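You operate a simulated robot arm through the tools that you are given. There is no shell and no other tool. Be economical: measure what you need, move in short steps, check, and stop when the job is done.

You run a simulated robot arm. Do the job below in one go: nothing can be reset, and whatever is moved stays where it is left.

TASK
Shut the small blue lever, put the 26 mm steel block in the drawer and push the stop button in.
Fine: shut the drawer; leave the dials and the ram lever.
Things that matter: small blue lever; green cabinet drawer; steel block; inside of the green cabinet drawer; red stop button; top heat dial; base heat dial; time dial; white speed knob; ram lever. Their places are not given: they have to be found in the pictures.

The check looks at the end state, three seconds after you hand in, the way a careful person would. Anything else that was tipped, shoved, dropped, spilled or broken makes it a failure.

THE ROBOT
A 6-joint arm with a two-finger parallel gripper, fixed in place. Base frame: the origin is at the foot of the arm, x ahead of it, y to its left, z up. Units: m, degrees, N and s.
With the tool pointing down near the work surface it reaches from about 0.36 to 0.76 m from the base axis. Its first joint turns from -66.0 to 66.0 degrees. Payload 2.45 kg.
Tool frame: the origin (TCP) lies between the finger pads and is the grasp point; the fingertips stand 0.024 m ahead of it; z points along the fingers, y is the line along which they close. The gripper opens to 0.068 m. The fingers are 0.017 m wide and 0.01 m thick; the gripper's body (0.04 by 0.07 m) begins 0.041 m behind the TCP.
Orientation is told as [roll, pitch, yaw] about the base's x, y, z axes, in that order, counted from this pose: with the fingers straight down and closing along the base's y, the tool's x points along the base's -x, its y along +y and its z along -z.

THE INTERFACE
- The arm moves only by the tool move_arm. Its argument "steps" is one flat list of numbers, 7 for each row, row after row: the gripper command, from -1 (fully open) to 1 (shut), values between in proportion, then the shift along the tool's x, y, z in cm, then the turn, a rotation vector about the tool's x, y, z in degrees. In form: [fingers, dx, dy, dz, wx, wy, wz, fingers, dx, dy, dz, wx, wy, wz, ...]. A call has 1 to 12 rows; each row shifts and turns the commanded pose from where the row before left it, along the tool's axes as they then stand. Each row takes 0.2 s and may step no farther than 0.05 m and 8.6 degrees from the row before; otherwise, or with a gripper value out of range, the whole call is refused. A pose out of reach is approached as far as the arm can. The call stops where the force on the tool passes 50 N (or 10 N more than at its start, if that is more) or the arm is blocked; 0.2 s more then pass. Each finger travels about 0.108 m/s and halts on what it meets, pressing with about 34 N; the grip force reading is that of the motor and also rises with nothing between the fingers. The clock runs only during rows and for 0.2 s after the last one: add rows that do not move to give the fingers time. It gives the time, the measured TCP pose, the force on the tool (base axes), the opening and the grip force at its end, in the units of the frame above (readings bear some noise), and new pictures: "show" is both (left out), scene, wrist or none.
- Cameras (640 x 400 px; columns grow to the right, rows downward): "scene" is fixed at [0.1655, 0.4142, 1.4521]; the picture's right is [-0.76, -0.66, 0.00], its down [-0.43, 0.50, -0.75] and it looks along [0.49, -0.57, -0.66] (base axes); focal length 304 px, centre (320, 200). "wrist" rides on the gripper at [0.084, 0.011, -0.075] in the tool frame; the picture's right is [-0.13, 0.99, 0.00], its down [-0.60, -0.08, -0.79] and it looks along [-0.79, -0.10, 0.61] (tool axes); focal length 251 px, centre (320, 200).
- locate(camera, pixels): for up to 12 pixels [column, row] of the newest picture of that camera ("zoom" is the newest enlarged one), the place [x, y, z] in the base frame of the surface seen there, good to about 0.002 m. It takes no simulated time.
- close_up(camera, box): a new picture of the part [left, top, right, bottom] of that camera's present view, enlarged. It takes no simulated time.
- sign_off(): hands the job in; it is judged then, once.

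Go step by step. Measure first, check grasps and placings, and put right what went wrong. The budget is 80 turns and 200 pictures, counting those below and the enlarged ones. Unless the task says otherwise, let go and move clear before handing in, and close with one line.

The tools are called after "Request:" by a JSON object that holds its "fn" and its "kwargs". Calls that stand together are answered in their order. move_arm: Moves the arm, as the interface text tells. Its arguments: {"type":"object","properties":{"steps":{"type":"array","items":{"type":"number"}},"show":{"type":"string","enum":["both","scene","wrist","none"]}},"required":["steps"]} The other tools are called the same way: locate (camera, pixels) gives the place of the surface under pixels of a picture; close_up (camera, box) takes an enlarged picture of a part of a camera's view; sign_off () hands the job in.

At the start:

```text
time_s: 0.0
tool_pos: [0.4033, -0.1663, 1.1974]
tcp_rot: [-0.1, 0.0, 0.0]
wrist_force: [-0.1, -0.4, -0.4]
grip_width: 0.0681
grip_force: 0.2
```

scene: 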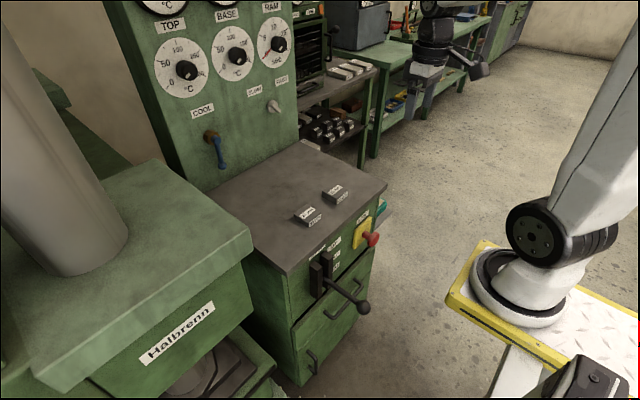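
wrist: 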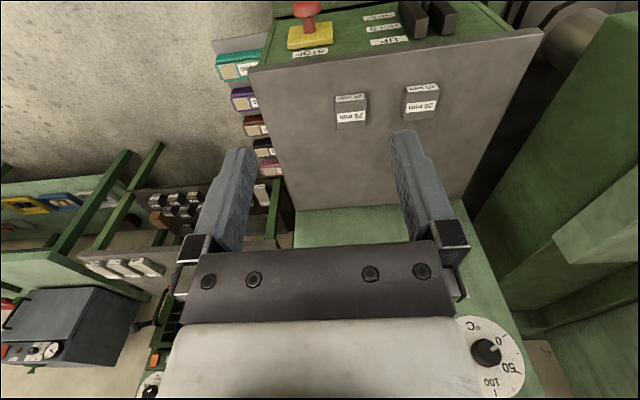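

The pictures show the cabinet with two steel blocks on top, the blue lever near scene (218,150), the red button near (371,239), and the drawer on the front. I'll enlarge these areas first.

Request:
{"fn": "close_up", "kwargs": {"camera": "scene", "box": [240, 160, 400, 260]}}

Request:
{"fn": "close_up", "kwargs": {"camera": "scene", "box": [240, 230, 432, 400]}}

Request:
{"fn": "close_up", "kwargs": {"camera": "scene", "box": [140, 60, 300, 180]}}

Request:
{"fn": "close_up", "kwargs": {"camera": "wrist", "box": [260, 0, 480, 140]}}

```text
4.00 times, centred on (320, 210) of scene
```

zoom: 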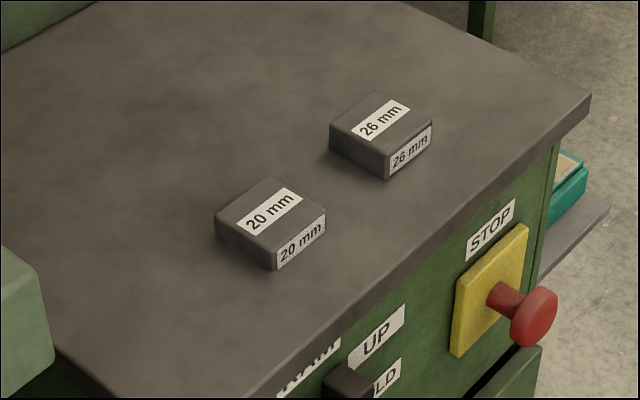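

```text
2.35 times, centred on (336, 315) of scene
```

zoom: 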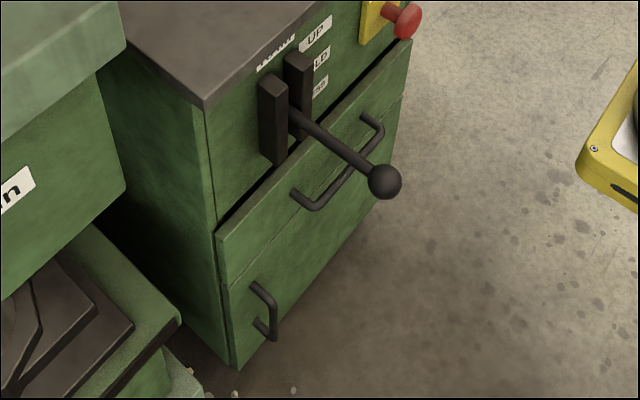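

```text
3.33 times, centred on (220, 120) of scene
```

zoom: 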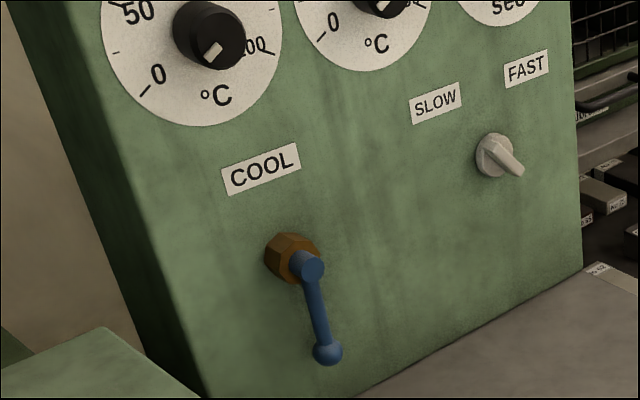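

```text
2.86 times, centred on (370, 70) of wrist
```

zoom: 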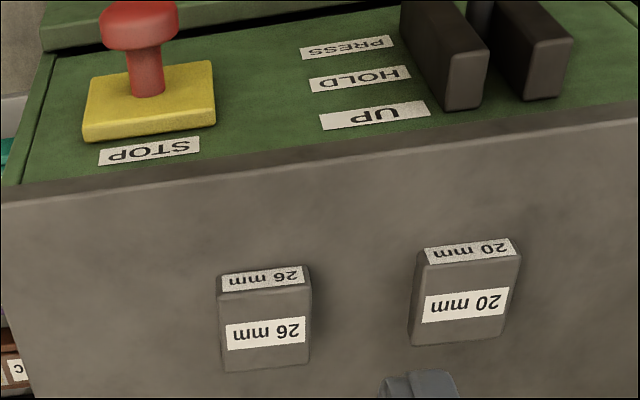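

Next I'll measure the block, button, drawer handle, ram lever and blue lever.

Request:
{"fn": "locate", "kwargs": {"camera": "scene", "pixels": [[324, 194], [336, 186], [347, 193], [337, 203], [337, 198], [374, 238], [362, 232], [346, 178], [308, 212], [365, 307], [383, 186], [287, 272]]}}

Request:
{"fn": "locate", "kwargs": {"camera": "scene", "pixels": [[326, 312], [333, 318], [362, 290], [352, 280], [305, 328], [360, 262], [345, 292], [320, 340], [372, 250], [322, 270], [345, 297], [302, 385]]}}

Request:
{"fn": "close_up", "kwargs": {"camera": "scene", "box": [190, 95, 254, 175]}}

Request:
{"fn": "locate", "kwargs": {"camera": "scene", "pixels": [[207, 136], [213, 140], [217, 153], [222, 166], [204, 110], [230, 140], [240, 165], [200, 160], [277, 107], [188, 71]]}}

```text
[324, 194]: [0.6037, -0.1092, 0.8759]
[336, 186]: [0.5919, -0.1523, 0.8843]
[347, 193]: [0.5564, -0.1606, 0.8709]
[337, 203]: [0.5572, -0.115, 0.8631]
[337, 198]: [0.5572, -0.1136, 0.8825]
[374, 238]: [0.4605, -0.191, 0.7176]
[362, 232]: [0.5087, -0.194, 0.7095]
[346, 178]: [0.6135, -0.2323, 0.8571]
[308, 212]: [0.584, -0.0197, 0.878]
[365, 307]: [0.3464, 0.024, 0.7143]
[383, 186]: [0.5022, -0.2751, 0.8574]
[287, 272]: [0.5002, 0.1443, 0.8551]
```

```text
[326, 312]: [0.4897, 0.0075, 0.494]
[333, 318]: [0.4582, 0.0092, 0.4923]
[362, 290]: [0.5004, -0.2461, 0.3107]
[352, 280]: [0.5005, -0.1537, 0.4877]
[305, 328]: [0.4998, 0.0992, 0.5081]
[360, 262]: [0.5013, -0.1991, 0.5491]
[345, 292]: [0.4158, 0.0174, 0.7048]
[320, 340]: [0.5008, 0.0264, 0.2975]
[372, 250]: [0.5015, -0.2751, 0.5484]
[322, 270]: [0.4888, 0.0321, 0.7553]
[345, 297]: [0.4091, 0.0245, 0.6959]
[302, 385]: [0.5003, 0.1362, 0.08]
```

```text
5.00 times, centred on (222, 135) of scene
```

zoom: 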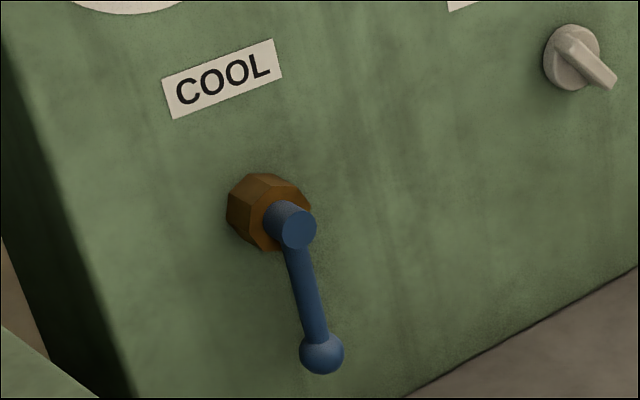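

```text
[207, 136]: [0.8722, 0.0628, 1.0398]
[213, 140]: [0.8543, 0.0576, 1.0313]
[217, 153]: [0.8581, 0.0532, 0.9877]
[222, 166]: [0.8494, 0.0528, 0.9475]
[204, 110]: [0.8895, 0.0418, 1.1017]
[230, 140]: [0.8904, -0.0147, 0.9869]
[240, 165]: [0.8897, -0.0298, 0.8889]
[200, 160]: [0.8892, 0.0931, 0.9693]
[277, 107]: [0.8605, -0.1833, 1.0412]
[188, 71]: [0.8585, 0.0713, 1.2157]
```

The lever hangs down from its hub near (0.855, 0.055, 1.03). The drawer front is at about x=0.50 with its handle near z=0.49. I'll zoom on the handle and check the arm base and edges.

Request:
{"fn": "close_up", "kwargs": {"camera": "scene", "box": [312, 250, 392, 330]}}

Request:
{"fn": "locate", "kwargs": {"camera": "scene", "pixels": [[372, 279], [367, 286], [371, 288], [373, 284], [360, 300], [345, 309], [335, 317], [349, 281], [500, 280], [480, 290], [332, 287], [318, 290]]}}

```text
5.00 times, centred on (352, 290) of scene
```

zoom: 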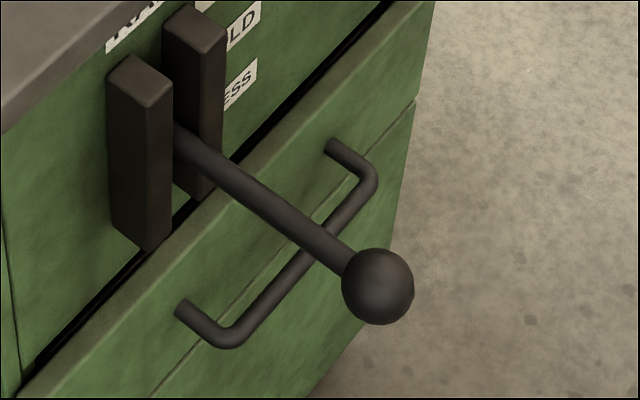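

```text
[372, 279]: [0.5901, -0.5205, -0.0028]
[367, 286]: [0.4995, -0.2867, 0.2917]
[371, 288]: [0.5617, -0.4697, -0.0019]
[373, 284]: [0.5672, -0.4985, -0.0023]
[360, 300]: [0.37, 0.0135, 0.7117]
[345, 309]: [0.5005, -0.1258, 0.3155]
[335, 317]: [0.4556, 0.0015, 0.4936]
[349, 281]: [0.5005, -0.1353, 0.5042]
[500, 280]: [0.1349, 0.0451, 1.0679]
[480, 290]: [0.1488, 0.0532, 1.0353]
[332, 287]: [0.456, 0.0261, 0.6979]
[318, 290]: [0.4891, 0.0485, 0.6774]
```

I'll locate the handle, the drawer's edges and the ram lever in the zoomed picture.

Request:
{"fn": "locate", "kwargs": {"camera": "zoom", "pixels": [[180, 308], [230, 338], [260, 315], [300, 265], [340, 220], [370, 180], [355, 160], [330, 146], [420, 8], [410, 105], [200, 350], [60, 340]]}}

Request:
{"fn": "locate", "kwargs": {"camera": "scene", "pixels": [[300, 260], [350, 256], [380, 208], [345, 248], [338, 246], [560, 320], [600, 340], [440, 45], [310, 140], [250, 265], [316, 262], [370, 240]]}}

```text
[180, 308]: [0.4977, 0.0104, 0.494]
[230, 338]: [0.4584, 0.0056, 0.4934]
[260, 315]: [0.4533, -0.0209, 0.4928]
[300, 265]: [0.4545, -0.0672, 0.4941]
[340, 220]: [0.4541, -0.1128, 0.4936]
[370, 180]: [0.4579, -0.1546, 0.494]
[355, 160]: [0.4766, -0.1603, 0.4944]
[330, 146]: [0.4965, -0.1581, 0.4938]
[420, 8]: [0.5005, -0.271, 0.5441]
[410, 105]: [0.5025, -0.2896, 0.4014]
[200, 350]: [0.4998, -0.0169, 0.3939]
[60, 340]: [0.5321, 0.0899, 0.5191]
```

```text
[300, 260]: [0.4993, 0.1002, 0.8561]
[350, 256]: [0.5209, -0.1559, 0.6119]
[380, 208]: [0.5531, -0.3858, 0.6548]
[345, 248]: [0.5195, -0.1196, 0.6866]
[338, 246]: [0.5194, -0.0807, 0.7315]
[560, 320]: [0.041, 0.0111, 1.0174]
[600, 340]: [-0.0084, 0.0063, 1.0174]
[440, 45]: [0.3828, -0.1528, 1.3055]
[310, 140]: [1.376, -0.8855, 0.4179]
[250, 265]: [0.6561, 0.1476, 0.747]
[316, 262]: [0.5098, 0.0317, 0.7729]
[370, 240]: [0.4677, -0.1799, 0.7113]
```

The handle bar is at about x=0.458, z=0.494, running from y=0.005 to -0.16. The arm sits on a pedestal at z≈1.02. I plan to hook the handle from behind with closed fingers tilted forward about 21°, so I'll move to a start point in front of the cabinet, between the ram lever and the button.

Request:
{"fn": "move_arm", "kwargs": {"steps": [1, 0, 0, 0, 0, -7, 0, 1, 0, 0, 0, 0, -7, 0, 1, 0, 0, 0, 0, -7, 0, 1, 1.71, 0.95, 3.32, 0, 0, 0, 1, 1.71, 0.95, 3.32, 0, 0, 0, 1, 1.71, 0.95, 3.32, 0, 0, 0, 1, 1.71, 0.95, 3.32, 0, 0, 0, 1, 1.71, 0.95, 3.32, 0, 0, 0, 1, 1.71, 0.95, 3.32, 0, 0, 0, 1, 1.71, 0.95, 3.32, 0, 0, 0, 1, 1.71, 0.95, 3.32, 0, 0, 0]}}

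```text
time_s: 2.4
tool_pos: [0.3847, -0.0904, 0.9122]
tcp_rot: [0.3, -20.3, 10.2]
wrist_force: [1.3, -2.2, -0.1]
grip_width: 0.0
grip_force: 23.9
out of reach, approached as far as the arm can: row 8, 9, 11
```

scene: 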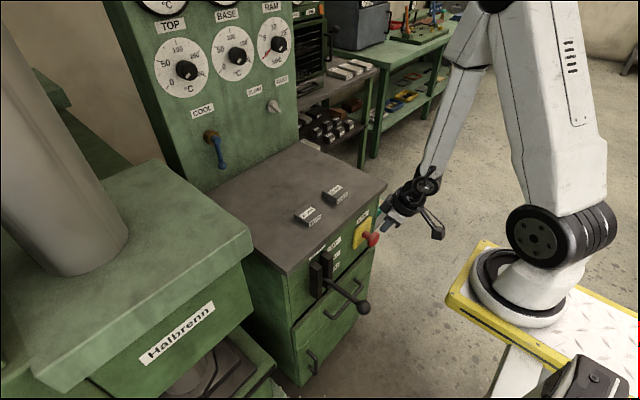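
wrist: 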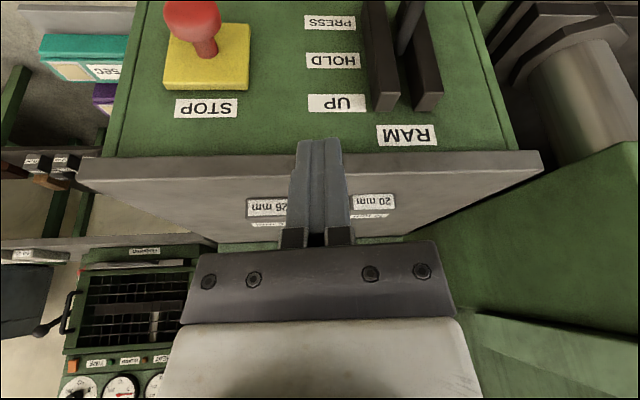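

That pose was too close to the base, and the arm settled with a 10° yaw error. I'll go lower and slightly farther out, then see if it recovers.

Request:
{"fn": "move_arm", "kwargs": {"steps": [1, 0.26, 0, 3.47, 0, 0, 0, 1, 0.26, 0, 3.47, 0, 0, 0, 1, 0.26, 0, 3.47, 0, 0, 0, 1, 0, 0, 0, 0, 0, 0]}}

```text
time_s: 3.4
tool_pos: [0.4517, -0.1193, 0.844]
tcp_rot: [0.9, -20.6, -0.3]
wrist_force: [-0.2, 0.4, 0.2]
grip_width: 0.0
grip_force: 23.5
out of reach, approached as far as the arm can: row 1, 2, 3
```

scene: 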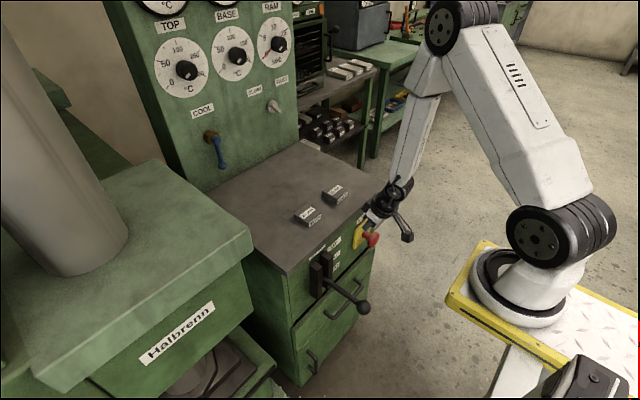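
wrist: 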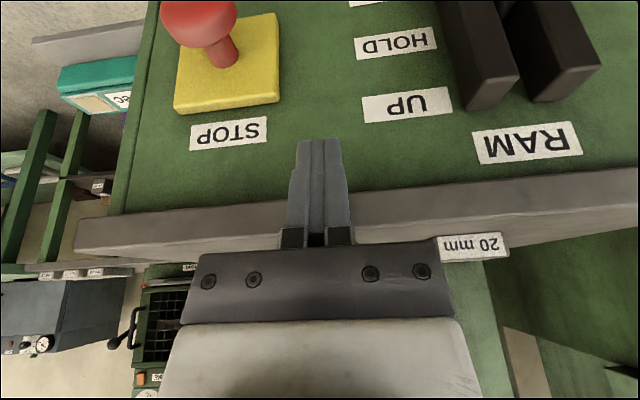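

The arm stopped short at radius 0.47, which looks like a fold limit. I'll measure the arm's links to understand it.

Request:
{"fn": "locate", "kwargs": {"camera": "scene", "pixels": [[442, 28], [540, 236], [395, 190], [402, 215], [425, 80], [405, 170], [560, 250], [500, 60], [405, 236]]}}

Request:
{"fn": "close_up", "kwargs": {"camera": "scene", "box": [340, 0, 640, 260]}}

```text
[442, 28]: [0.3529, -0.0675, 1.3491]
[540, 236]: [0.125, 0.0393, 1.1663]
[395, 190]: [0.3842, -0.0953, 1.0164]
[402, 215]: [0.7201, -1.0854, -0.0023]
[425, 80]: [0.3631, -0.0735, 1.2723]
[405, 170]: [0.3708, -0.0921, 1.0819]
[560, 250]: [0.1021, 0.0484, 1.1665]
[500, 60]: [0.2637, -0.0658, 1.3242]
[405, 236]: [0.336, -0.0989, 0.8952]
```

```text
1.54 times, centred on (490, 130) of scene
```

zoom: 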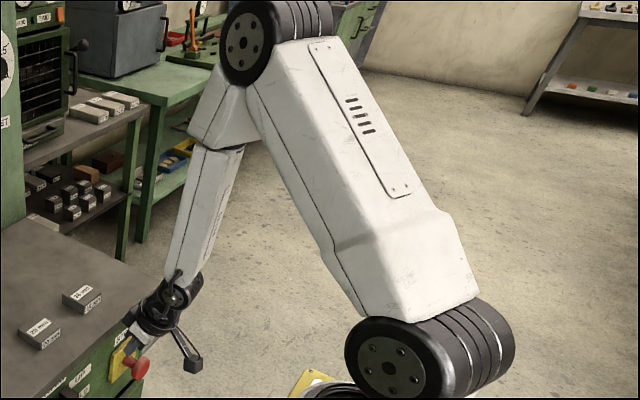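

The links suggest the forward tilt puts the wrist near a singular pose, not that the arm is fully folded. I'll bring the tool back to vertical and see where it settles.

Request:
{"fn": "move_arm", "kwargs": {"steps": [1, 0, 0, 0, 0, 7, 0, 1, 0, 0, 0, 0, 7, 0, 1, 0, 0, 0, 0, 7, 0, 1, 0, 0, 0, 0, 0, 0], "show": "scene"}}

```text
time_s: 4.4
tool_pos: [0.4515, -0.1108, 0.8466]
tcp_rot: [2.7, -9.9, 0.0]
wrist_force: [-0.2, 0.0, -0.4]
grip_width: 0.0
grip_force: 23.7
out of reach, approached as far as the arm can: row 2, 3
```

scene: 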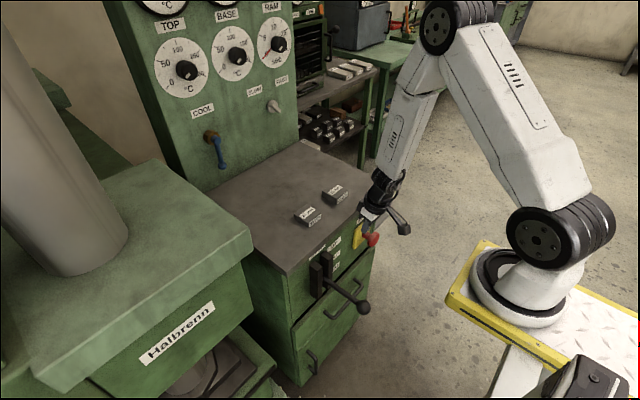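

The wrist is passing through its singular pose, with the forearm twisting because the tool yaw isn't aligned with the arm's azimuth. I'll go back up to recover, then realign the yaw.

Request:
{"fn": "move_arm", "kwargs": {"steps": [1, 0, 0, -4.5, 0, 0, 0, 1, 0, 0, -4.5, 0, 0, 0, 1, 0, 0, -4.5, 0, 0, 0, 1, 0, 0, -4.5, 0, 0, 0, 1, 0, 0, -4.5, 0, 0, 0, 1, 0, 0, 0, 0, 0, 0], "show": "scene"}}

```text
time_s: 5.8
tool_pos: [0.4118, -0.1223, 1.0689]
tcp_rot: [2.7, -9.8, -0.1]
wrist_force: [-0.2, -0.3, 0.2]
grip_width: 0.0
grip_force: 23.2
```

scene: 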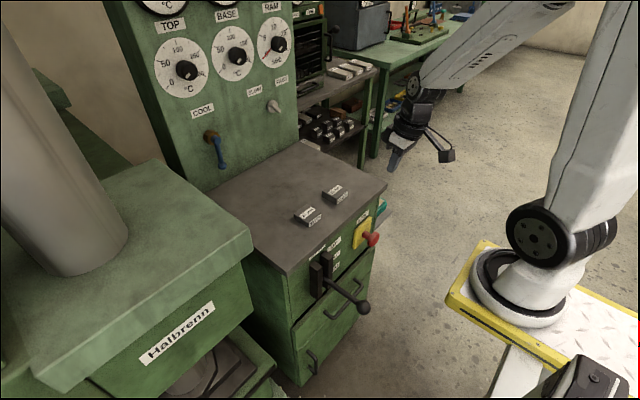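

The pose recovered. Now I'll align the yaw with the arm's azimuth (about -11°), zero the roll, and tilt forward to 20°.

Request:
{"fn": "move_arm", "kwargs": {"steps": [1, 0, 0, 0, 2.3, 0, 5.4, 1, 0, 0, 0, 2.3, 0, 5.4, 1, 0, 4.1, 0, 0, 0, 0, 1, 0, 0, 0, 0, -5, 0, 1, 0, 0, 0, 0, -5, 0, 1, 0, 0, 0, 0, 0, 0], "show": "none"}}

```text
time_s: 7.2
tool_pos: [0.4207, -0.0814, 1.0671]
tcp_rot: [0.0, -19.6, -11.0]
wrist_force: [-0.3, 0.5, -0.6]
grip_width: 0.0001
grip_force: 22.9
```

Aligned. Now I'll descend within the arm's plane.

Request:
{"fn": "move_arm", "kwargs": {"steps": [1, 1.53, 0, 4.22, 0, 0, 0, 1, 1.53, 0, 4.22, 0, 0, 0, 1, 1.53, 0, 4.22, 0, 0, 0, 1, 1.53, 0, 4.22, 0, 0, 0, 1, 1.53, 0, 4.22, 0, 0, 0, 1, 1.53, 0, 4.22, 0, 0, 0]}}

```text
time_s: 8.6
tool_pos: [0.4184, -0.0818, 0.8027]
tcp_rot: [-0.1, -19.7, -11.0]
wrist_force: [0.2, 0.4, 0.2]
grip_width: 0.0001
grip_force: 23.5
out of reach, approached as far as the arm can: row 2, 3
```

scene: 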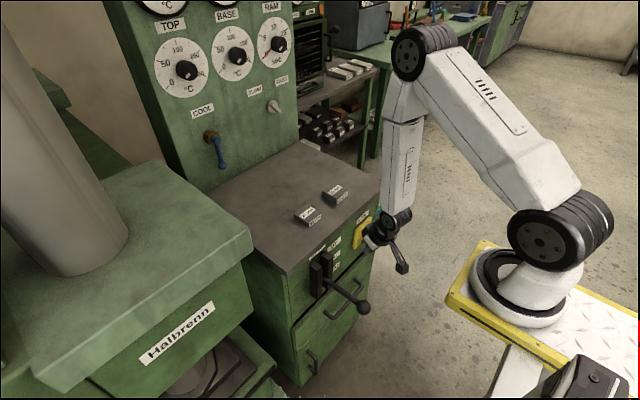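
wrist: 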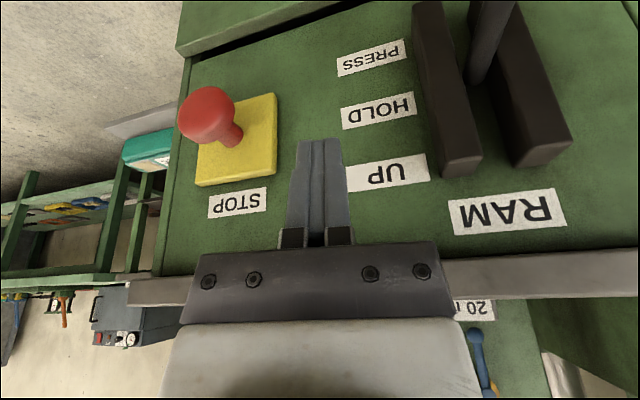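

It passed through the singularity cleanly. I'll continue down between the lever and the button.

Request:
{"fn": "move_arm", "kwargs": {"steps": [1, 1.53, 0, 4.22, 0, 0, 0, 1, 1.53, 0, 4.22, 0, 0, 0, 1, 1.53, 0, 4.22, 0, 0, 0, 1, 1.53, 0, 4.22, 0, 0, 0, 1, 1.53, 0, 4.22, 0, 0, 0]}}

```text
time_s: 9.8
tool_pos: [0.4192, -0.0815, 0.5788]
tcp_rot: [0.1, -19.7, -10.9]
wrist_force: [0.1, 0.6, 0.3]
grip_width: 0.0
grip_force: 23.6
```

scene: 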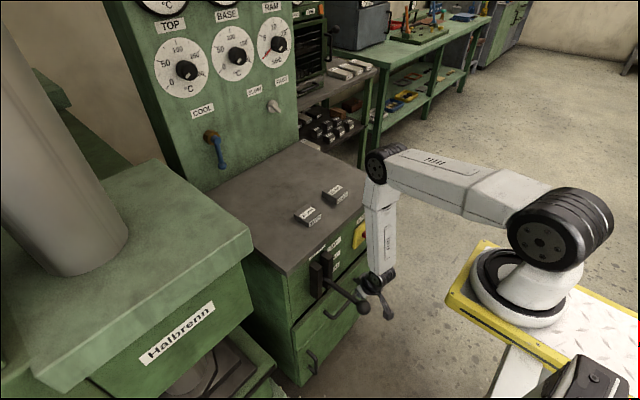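
wrist: 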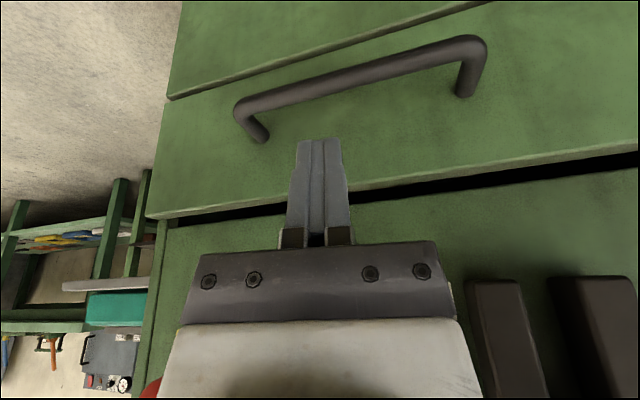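

I see the handle clearly in front of the fingers in the wrist view (240-480, 40-140). I'll move above the gap behind the bar, then insert.

Request:
{"fn": "move_arm", "kwargs": {"steps": [1, -1.42, 0, 2.37, 0, 0, 0, 1, -1.42, 0, 2.37, 0, 0, 0]}}

Request:
{"fn": "locate", "kwargs": {"camera": "wrist", "pixels": [[360, 80], [320, 95], [280, 130]]}}

```text
time_s: 10.4
tool_pos: [0.4588, -0.0884, 0.5455]
tcp_rot: [0.0, -19.6, -10.9]
wrist_force: [0.5, -0.4, 0.6]
grip_width: 0.0
grip_force: 24.0
```

scene: 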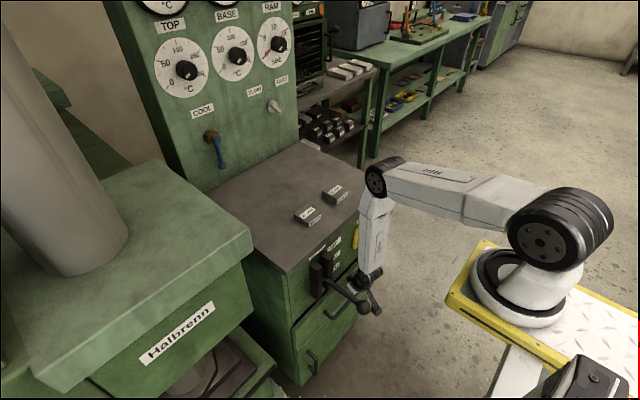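
wrist: 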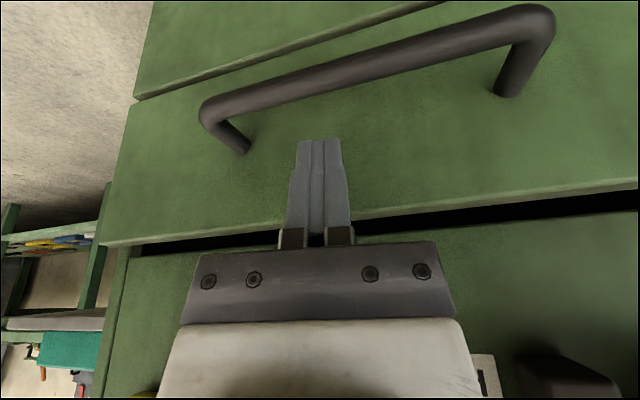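

```text
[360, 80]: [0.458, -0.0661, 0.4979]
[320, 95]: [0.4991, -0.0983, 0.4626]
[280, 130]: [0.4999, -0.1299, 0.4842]
```

The bar top is at x≈0.458, z≈0.499 and the fingers line up with the gap. I'll insert 5 cm along the fingers.

Request:
{"fn": "move_arm", "kwargs": {"steps": [1, -0.15, 0, 2.5, 0, 0, 0, 1, -0.1, 0, 2.5, 0, 0, 0]}}

```text
time_s: 11.1
tool_pos: [0.4784, -0.0929, 0.5]
tcp_rot: [0.0, -19.7, -10.9]
wrist_force: [-20.7, 3.4, 41.6]
grip_width: 0.0
grip_force: 23.7
stopped in row 2: the force on the tool passed its limit (the readings are from after the stop); the commanded pose is now the measured one
```

scene: 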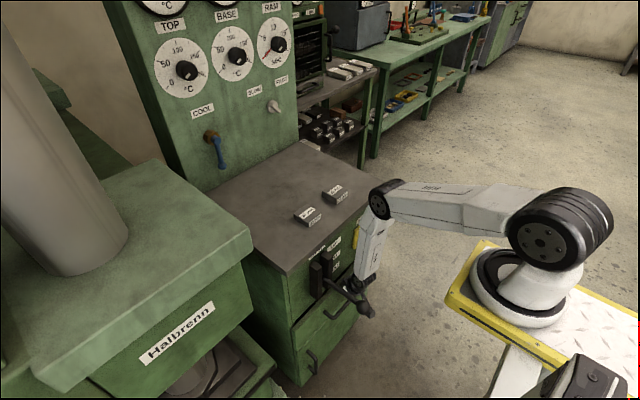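
wrist: 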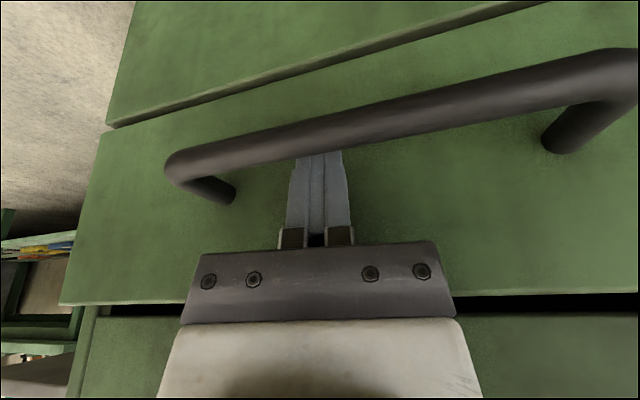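

The fingertips are behind the bar. Something pressed back (force -21, 42 N), probably the tips on the drawer front. I'll pull toward -x in small steps.

Request:
{"fn": "move_arm", "kwargs": {"steps": [1, 0.92, -0.19, -0.33, 0, 0, 0, 1, 0.92, -0.19, -0.33, 0, 0, 0, 1, 0.92, -0.19, -0.33, 0, 0, 0]}}

```text
time_s: 11.9
tool_pos: [0.449, -0.0933, 0.5007]
tcp_rot: [0.0, -19.7, -11.0]
wrist_force: [-0.5, -2.0, 9.7]
grip_width: 0.0
grip_force: 23.3
```

scene: 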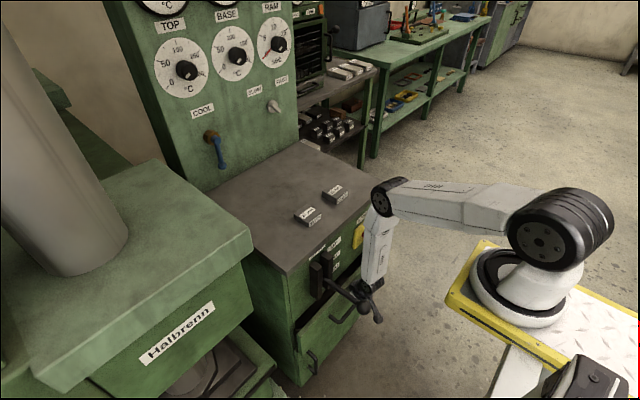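
wrist: 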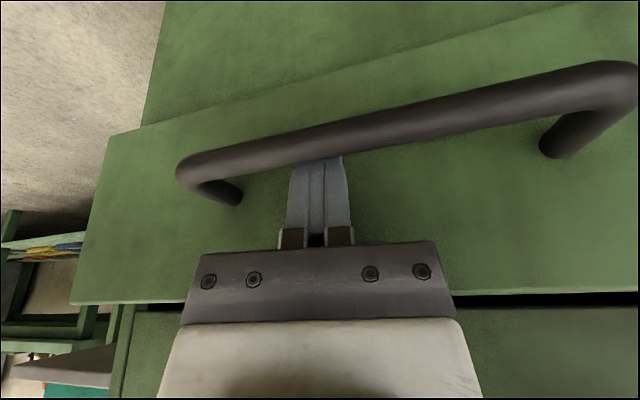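

The drawer slides with the fingers. I'll continue the pull.

Request:
{"fn": "move_arm", "kwargs": {"steps": [1, 1.38, -0.28, -0.5, 0, 0, 0, 1, 1.38, -0.28, -0.5, 0, 0, 0, 1, 1.38, -0.28, -0.5, 0, 0, 0, 1, 1.38, -0.28, -0.5, 0, 0, 0, 1, 1.38, -0.28, -0.5, 0, 0, 0, 1, 1.38, -0.28, -0.5, 0, 0, 0, 1, 1.38, -0.28, -0.5, 0, 0, 0]}}

```text
time_s: 13.5
tool_pos: [0.3388, -0.0904, 0.501]
tcp_rot: [0.0, -19.3, -11.1]
wrist_force: [-2.7, -3.1, 10.9]
grip_width: 0.0
grip_force: 23.4
```

scene: 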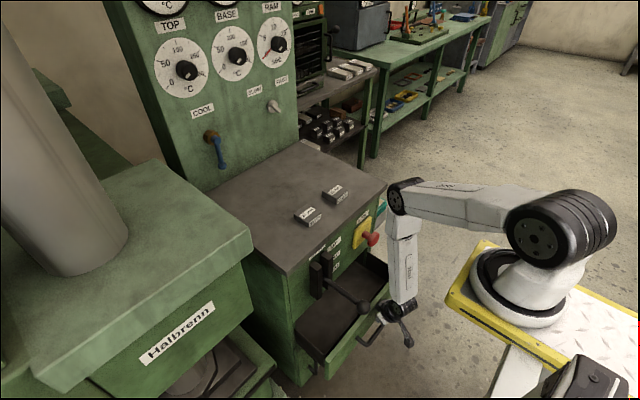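
wrist: 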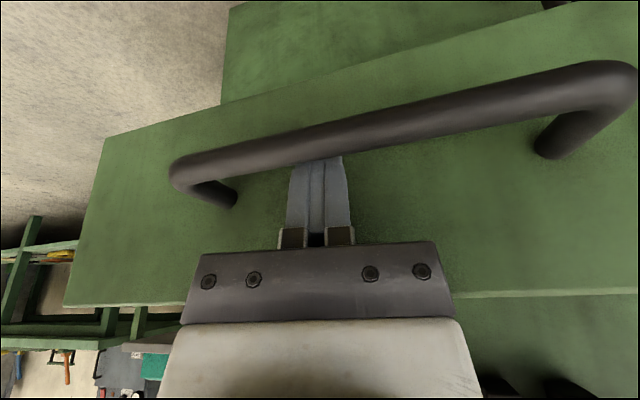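

The drawer is open about 13 cm and its inside is visible. I'll pull another 3 cm, then check.

Request:
{"fn": "move_arm", "kwargs": {"steps": [1, 1.38, -0.28, -0.5, 0, 0, 0, 1, 1.38, -0.28, -0.5, 0, 0, 0], "show": "scene"}}

Request:
{"fn": "close_up", "kwargs": {"camera": "scene", "box": [280, 220, 440, 380]}}

Request:
{"fn": "locate", "kwargs": {"camera": "scene", "pixels": [[365, 307], [345, 292], [330, 330], [350, 325], [370, 275], [380, 265], [325, 362], [300, 330], [335, 305], [360, 320], [343, 345]]}}

```text
time_s: 14.1
tool_pos: [0.3131, -0.0912, 0.5004]
tcp_rot: [0.0, -19.4, -11.0]
wrist_force: [0.3, -0.8, 0.2]
grip_width: 0.0
grip_force: 23.9
```

scene: 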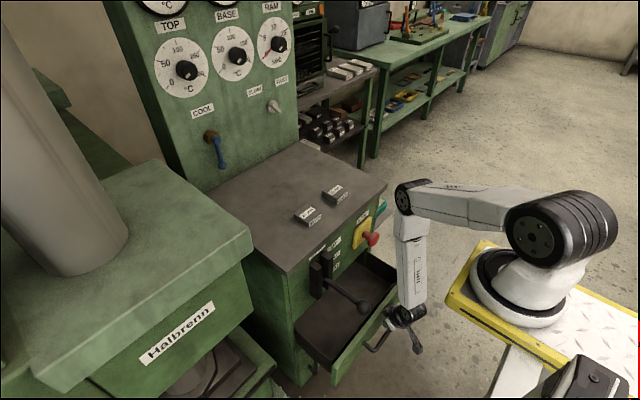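

```text
2.50 times, centred on (360, 300) of scene
```

zoom: 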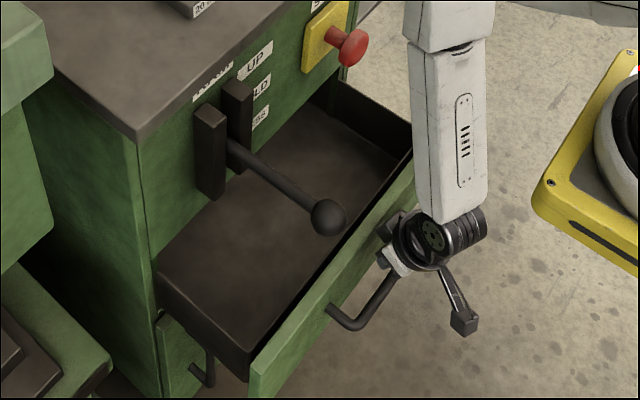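

```text
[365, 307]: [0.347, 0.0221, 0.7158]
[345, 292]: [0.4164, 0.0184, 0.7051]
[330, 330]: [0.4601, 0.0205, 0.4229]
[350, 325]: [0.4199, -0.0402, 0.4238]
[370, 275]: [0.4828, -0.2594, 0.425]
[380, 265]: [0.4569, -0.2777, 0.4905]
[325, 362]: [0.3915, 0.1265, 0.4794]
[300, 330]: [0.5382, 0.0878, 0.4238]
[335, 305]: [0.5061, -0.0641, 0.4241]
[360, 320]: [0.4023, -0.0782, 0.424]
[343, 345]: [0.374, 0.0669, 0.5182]
```

The drawer is open about 15 cm with its floor at z=0.424. I'll lift the fingers straight out from behind the bar, then return to the descent line.

Request:
{"fn": "move_arm", "kwargs": {"steps": [1, -1.66, 0, -4.7, 0, 0, 0, 1, -1.66, 0, -4.7, 0, 0, 0, 1, -3.2, 1, 1.13, 0, 0, 0, 1, -3.2, 1, 1.13, 0, 0, 0, 1, -3.2, 1, 1.13, 0, 0, 0, 1, 0, 0, 0, 0, 0, 0]}}

```text
time_s: 15.5
tool_pos: [0.4163, -0.081, 0.601]
tcp_rot: [0.0, -19.7, -11.1]
wrist_force: [0.0, -0.4, -0.2]
grip_width: 0.0
grip_force: 23.6
```

scene: 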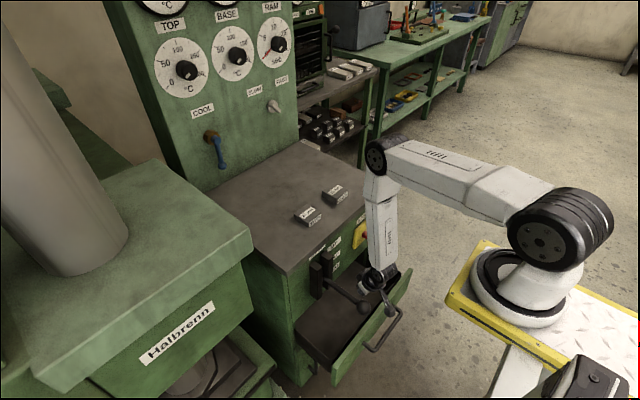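
wrist: 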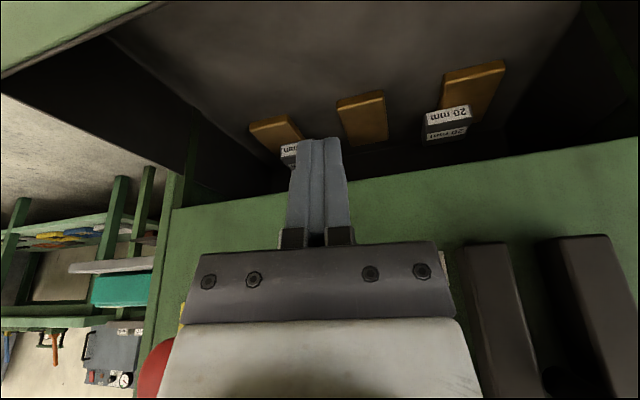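

The drawer holds other items at the back (wrist 250-505, 60-165). I'll note their positions so I can place clear of them.

Request:
{"fn": "locate", "kwargs": {"camera": "wrist", "pixels": [[448, 110], [360, 105], [275, 125], [480, 70], [290, 150], [300, 50], [450, 40], [200, 60], [120, 30]]}}

Request:
{"fn": "close_up", "kwargs": {"camera": "wrist", "box": [160, 20, 640, 200]}}

```text
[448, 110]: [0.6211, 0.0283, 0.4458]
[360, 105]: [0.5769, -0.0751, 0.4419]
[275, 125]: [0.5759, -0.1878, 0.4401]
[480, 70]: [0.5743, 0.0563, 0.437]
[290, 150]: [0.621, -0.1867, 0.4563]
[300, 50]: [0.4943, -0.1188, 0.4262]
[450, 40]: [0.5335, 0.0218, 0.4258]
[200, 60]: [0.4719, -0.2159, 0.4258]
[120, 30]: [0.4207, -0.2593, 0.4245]
```

```text
1.33 times, centred on (400, 110) of wrist
```

zoom: 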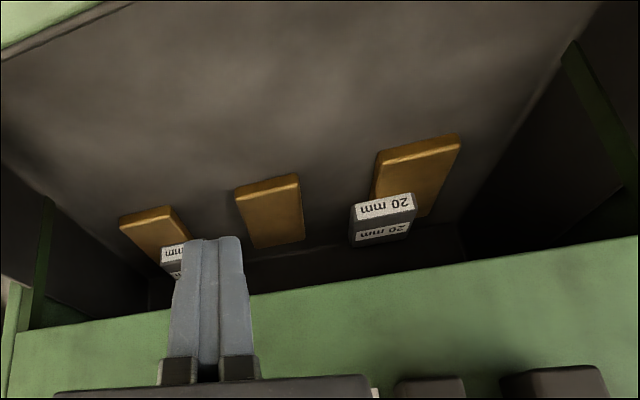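

All the items sit at x≥0.57, so x≈0.44 is free. I'll go back up the same line.

Request:
{"fn": "move_arm", "kwargs": {"steps": [1, -1.53, 0, -4.22, 0, 0, 0, 1, -1.53, 0, -4.22, 0, 0, 0, 1, -1.53, 0, -4.22, 0, 0, 0, 1, -1.53, 0, -4.22, 0, 0, 0, 1, -1.53, 0, -4.22, 0, 0, 0, 1, -1.53, 0, -4.22, 0, 0, 0, 1, -1.53, 0, -4.22, 0, 0, 0, 1, -1.53, 0, -4.22, 0, 0, 0, 1, -1.53, 0, -4.22, 0, 0, 0, 1, -1.53, 0, -4.22, 0, 0, 0, 1, -1.53, 0, -4.22, 0, 0, 0], "show": "scene"}}

```text
time_s: 17.9
tool_pos: [0.4218, -0.0793, 1.0943]
tcp_rot: [0.0, -19.7, -11.1]
wrist_force: [-0.4, 1.5, 0.4]
grip_width: 0.0
grip_force: 23.5
```

scene: 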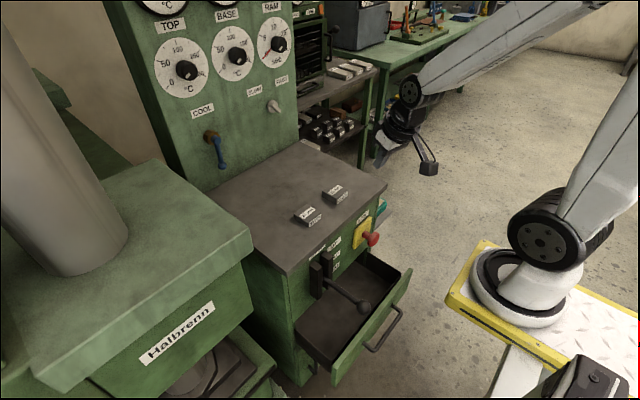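

Now I'll measure the block's top corners precisely.

Request:
{"fn": "close_up", "kwargs": {"camera": "scene", "box": [312, 175, 360, 215]}}

```text
10.00 times, centred on (336, 195) of scene
```

zoom: 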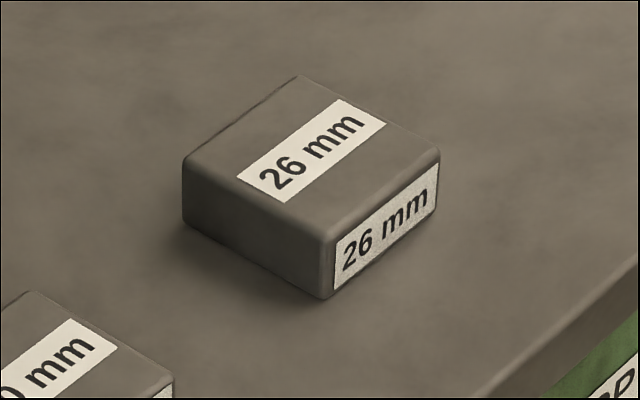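

Request:
{"fn": "locate", "kwargs": {"camera": "zoom", "pixels": [[190, 162], [302, 82], [432, 156], [328, 232], [325, 290], [310, 160], [188, 222], [434, 206]]}}

```text
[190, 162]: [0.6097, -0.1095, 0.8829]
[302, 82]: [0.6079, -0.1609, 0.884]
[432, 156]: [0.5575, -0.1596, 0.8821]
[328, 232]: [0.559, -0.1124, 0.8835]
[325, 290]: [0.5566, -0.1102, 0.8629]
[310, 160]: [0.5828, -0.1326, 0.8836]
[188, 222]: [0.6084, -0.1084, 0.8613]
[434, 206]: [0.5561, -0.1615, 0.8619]
```

The block is centred at (0.583, -0.136), about 52 mm square, aligned with the axes, top at z=0.884. I'll straighten the tool, open the fingers and go above it.

Request:
{"fn": "move_arm", "kwargs": {"steps": [-1, 0, 0, 0, 0, 6.6, 0, -1, 0, 0, 0, 0, 6.6, 0, -1, 0, 0, 0, 0, 6.5, 0, -1, 0, 0, 0, 0, 0, -5.5, -1, 0, 0, 0, 0, 0, -5.5, -1, -3.2, -1.13, 2.89, 0, 0, 0, -1, -3.2, -1.13, 2.89, 0, 0, 0, -1, -3.2, -1.13, 2.89, 0, 0, 0, -1, -3.2, -1.13, 2.89, 0, 0, 0, -1, -3.2, -1.13, 2.89, 0, 0, 0, -1, 0, 0, 0, 0, 0, 0]}}

```text
time_s: 20.3
tool_pos: [0.5817, -0.1406, 0.9488]
tcp_rot: [-0.1, 0.0, 0.1]
wrist_force: [0.5, -0.2, 0.2]
grip_width: 0.0681
grip_force: 0.0
```

scene: 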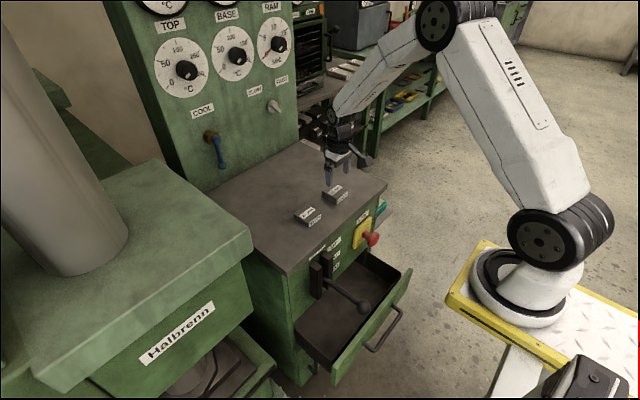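
wrist: 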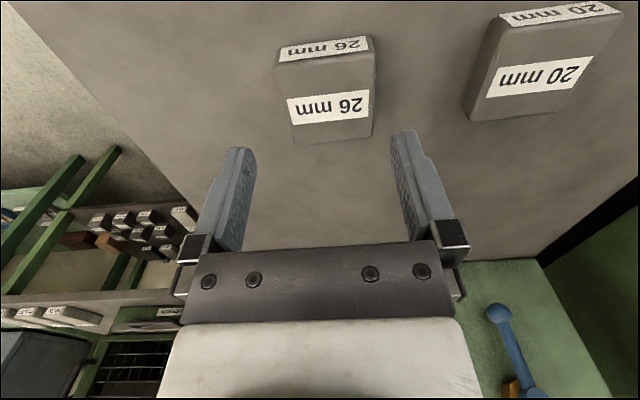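

I'm above the block with 5 mm of y error. I'll correct that, lower to z≈0.887, then close.

Request:
{"fn": "move_arm", "kwargs": {"steps": [-1, 0, 0.48, 1.5, 0, 0, 0, -1, 0, 0, 2.4, 0, 0, 0, -1, 0, 0, 2.3, 0, 0, 0, -1, 0, 0, 0, 0, 0, 0]}}

```text
time_s: 21.3
tool_pos: [0.5806, -0.1335, 0.8893]
tcp_rot: [0.0, 0.0, 0.0]
wrist_force: [0.2, 0.5, -0.3]
grip_width: 0.0678
grip_force: 0.2
```

scene: 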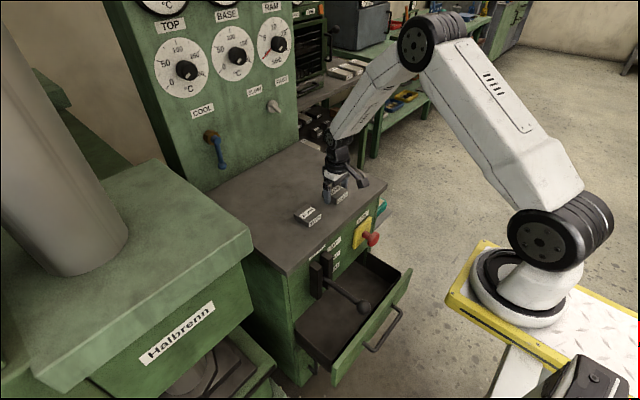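
wrist: 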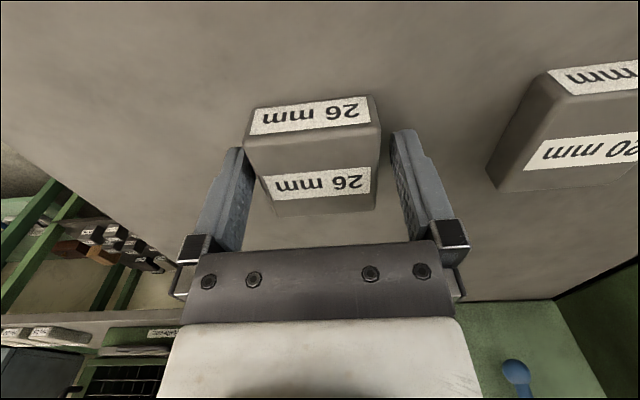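

The fingers straddle the block. I'll lower 2 mm more, nudge y, close and lift.

Request:
{"fn": "move_arm", "kwargs": {"steps": [-1, -0.15, -0.2, 0.2, 0, 0, 0, 1, 0, 0, 0, 0, 0, 0, 1, 0, 0, 0, 0, 0, 0, 1, 0, 0, -4, 0, 0, 0, 1, 0, 0, -4.5, 0, 0, 0]}}

```text
time_s: 22.5
tool_pos: [0.5817, -0.1376, 0.9729]
tcp_rot: [0.1, 0.1, 0.0]
wrist_force: [0.0, 0.3, -6.2]
grip_width: 0.0559
grip_force: 34.0
```

scene: 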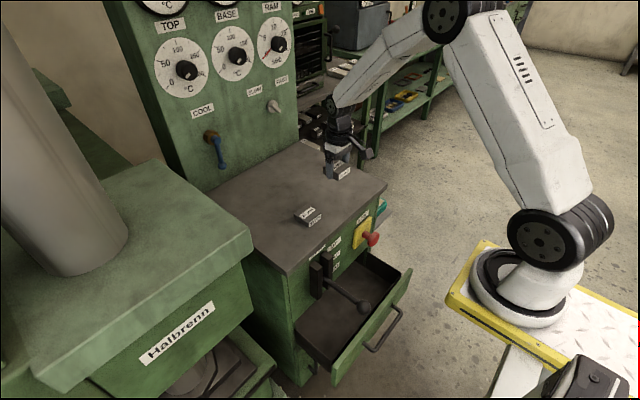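
wrist: 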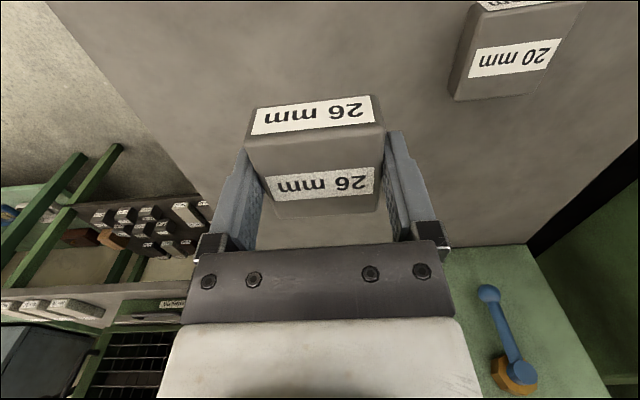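

The block is gripped (opening 0.056) and lifted. I'll return to the descent line with the same yaw and tilt.

Request:
{"fn": "move_arm", "kwargs": {"steps": [1, 3.14, 1.12, -1.94, 0, 0, 0, 1, 3.14, 1.12, -1.94, 0, 0, 0, 1, 3.14, 1.12, -1.94, 0, 0, 0, 1, 3.14, 1.12, -1.94, 0, 0, 0, 1, 3.14, 1.12, -1.94, 0, 0, 0, 1, 0, 0, 0, 0, 0, 5.5, 1, 0, 0, 0, 0, 0, 5.5, 1, 0, 0, 0, 0, -6.6, 0, 1, 0, 0, 0, 0, -6.6, 0, 1, 0, 0, 0, 0, -6.5, 0, 1, 0, 0, 0, 0, 0, 0], "show": "wrist"}}

```text
time_s: 24.9
tool_pos: [0.4251, -0.0792, 1.068]
tcp_rot: [0.0, -19.7, -11.0]
wrist_force: [0.4, 0.0, -6.4]
grip_width: 0.0561
grip_force: 34.0
```

wrist: 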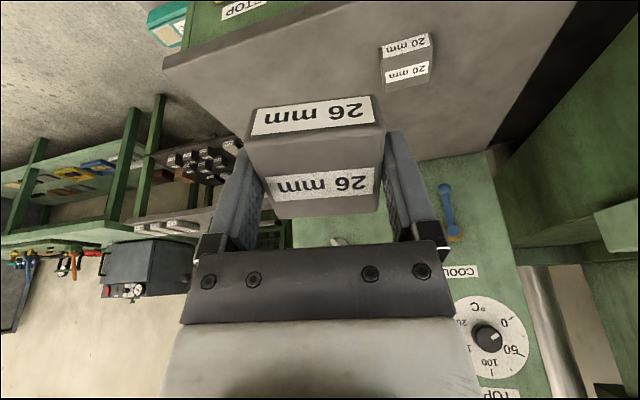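

Pose is good and the block is secure. Descending now.

Request:
{"fn": "move_arm", "kwargs": {"steps": [1, 1.53, -0.3, 4.22, 0, 0, 0, 1, 1.53, 0, 4.22, 0, 0, 0, 1, 1.53, 0, 4.22, 0, 0, 0, 1, 1.53, 0, 4.22, 0, 0, 0, 1, 1.53, 0, 4.22, 0, 0, 0, 1, 1.53, 0, 4.22, 0, 0, 0, 1, 1.53, 0, 4.22, 0, 0, 0, 1, 1.53, 0, 4.22, 0, 0, 0, 1, 1.53, 0, 4.22, 0, 0, 0, 1, 1.53, 0, 4.22, 0, 0, 0]}}

```text
time_s: 27.1
tool_pos: [0.4219, -0.0806, 0.6222]
tcp_rot: [0.0, -19.6, -11.0]
wrist_force: [0.3, -0.5, -5.1]
grip_width: 0.0561
grip_force: 34.5
out of reach, approached as far as the arm can: row 2, 3
```

scene: 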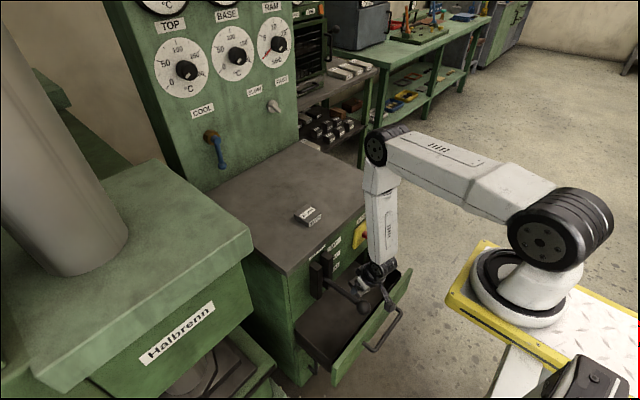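
wrist: 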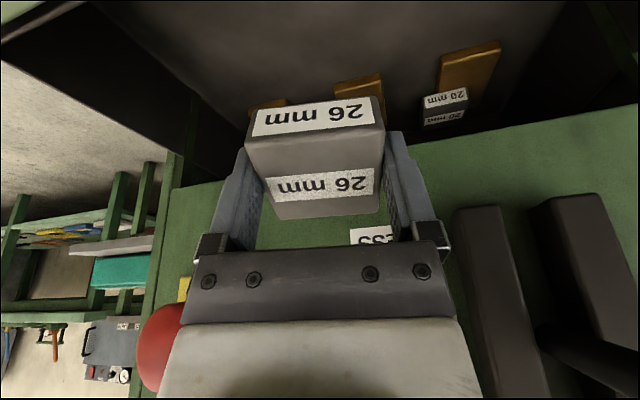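

The block is above the drawer opening. The camera would hit the drawer front lower down, so I'll drop to z≈0.54, straighten up, then swing the tool about its axis so the camera points sideways.

Request:
{"fn": "move_arm", "kwargs": {"steps": [1, 0.53, 0, 4.16, 0, 0, 0, 1, 0.53, 0, 4.16, 0, 0, 0, 1, 0, 0, 0, 0, 6.6, 0, 1, 0, 0, 0, 0, 6.6, 0, 1, 0, 0, 0, 0, 6.4, 0, 1, 0, 0, 0, 0, 0, 0]}}

```text
time_s: 28.5
tool_pos: [0.4408, -0.0855, 0.5422]
tcp_rot: [0.1, 0.0, -11.0]
wrist_force: [-0.3, -0.3, -6.7]
grip_width: 0.0558
grip_force: 34.2
```

scene: 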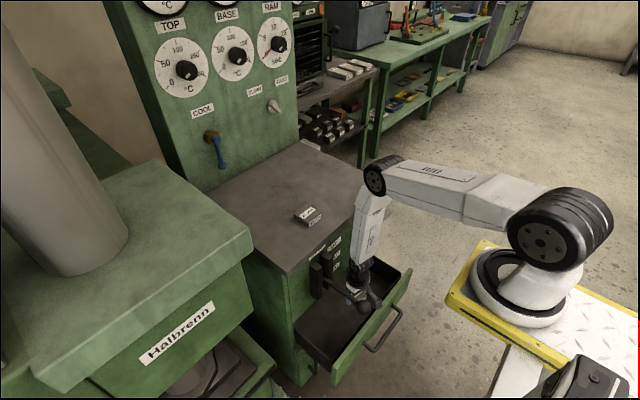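
wrist: 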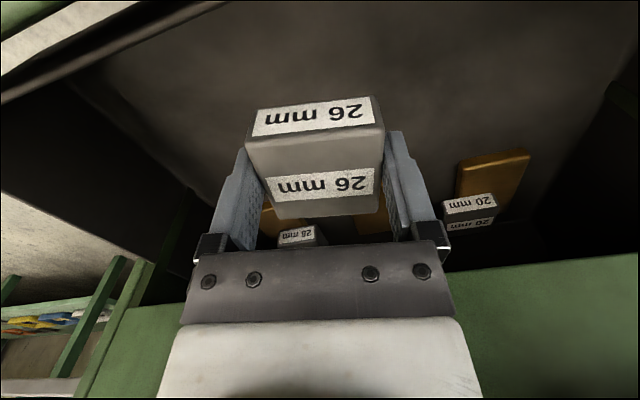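

The tool is vertical and the pose held. I'll measure the drawer's front wall before lowering.

Request:
{"fn": "locate", "kwargs": {"camera": "wrist", "pixels": [[60, 70], [120, 45], [60, 35], [100, 18], [40, 100], [30, 15], [200, 5], [300, 235]]}}

Request:
{"fn": "close_up", "kwargs": {"camera": "scene", "box": [290, 230, 420, 360]}}

```text
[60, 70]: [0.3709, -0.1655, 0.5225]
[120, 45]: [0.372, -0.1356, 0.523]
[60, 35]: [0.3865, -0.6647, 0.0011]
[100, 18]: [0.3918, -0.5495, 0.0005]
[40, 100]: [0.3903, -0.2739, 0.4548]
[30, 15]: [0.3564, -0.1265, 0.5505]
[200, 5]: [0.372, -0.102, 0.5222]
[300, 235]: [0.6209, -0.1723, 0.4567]
```

```text
3.08 times, centred on (355, 295) of scene
```

zoom: 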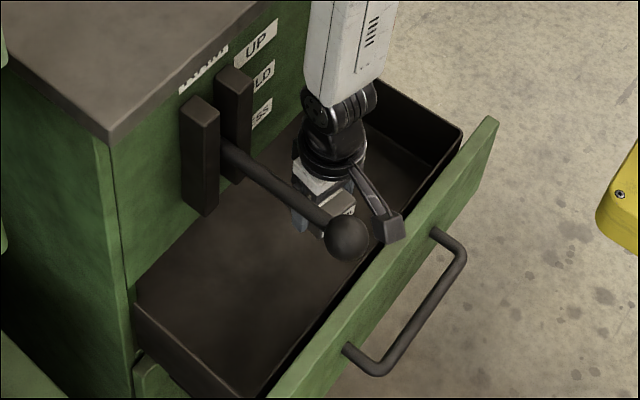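

The inner front wall is at x≈0.372 with rim z 0.52–0.555. I'll swing the camera toward -y by turning about the tool axis.

Request:
{"fn": "move_arm", "kwargs": {"steps": [1, 0, 0, 0, 0, 0, -8.5, 1, 0, 0, 0, 0, 0, -8.5, 1, 0, 0, 0, 0, 0, -8.5, 1, 0, 0, 0, 0, 0, -8.5, 1, 0, 0, 0, 0, 0, -8.5, 1, 0, 0, 0, 0, 0, -8.5, 1, 0, 0, 0, 0, 0, -8.5, 1, 0, 0, 0, 0, 0, -8.5, 1, 0, 0, 0, 0, 0, -8.5, 1, 0, 0, 0, 0, 0, -8.5, 1, 0, 0, 0, 0, 0, 0]}}

```text
time_s: 30.9
tool_pos: [0.44, -0.0859, 0.5423]
tcp_rot: [-0.2, 0.0, 74.1]
wrist_force: [0.6, 0.3, -6.8]
grip_width: 0.0559
grip_force: 33.5
```

scene: 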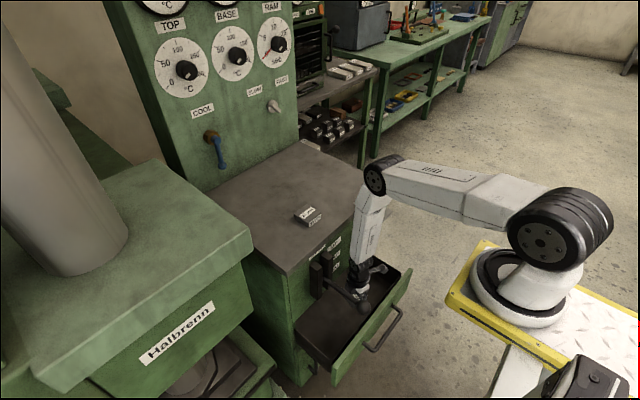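
wrist: 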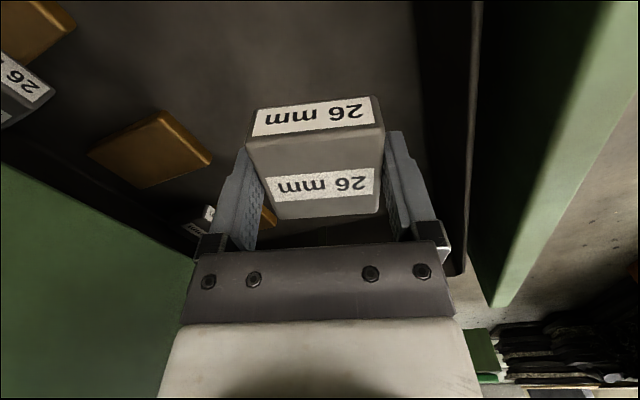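

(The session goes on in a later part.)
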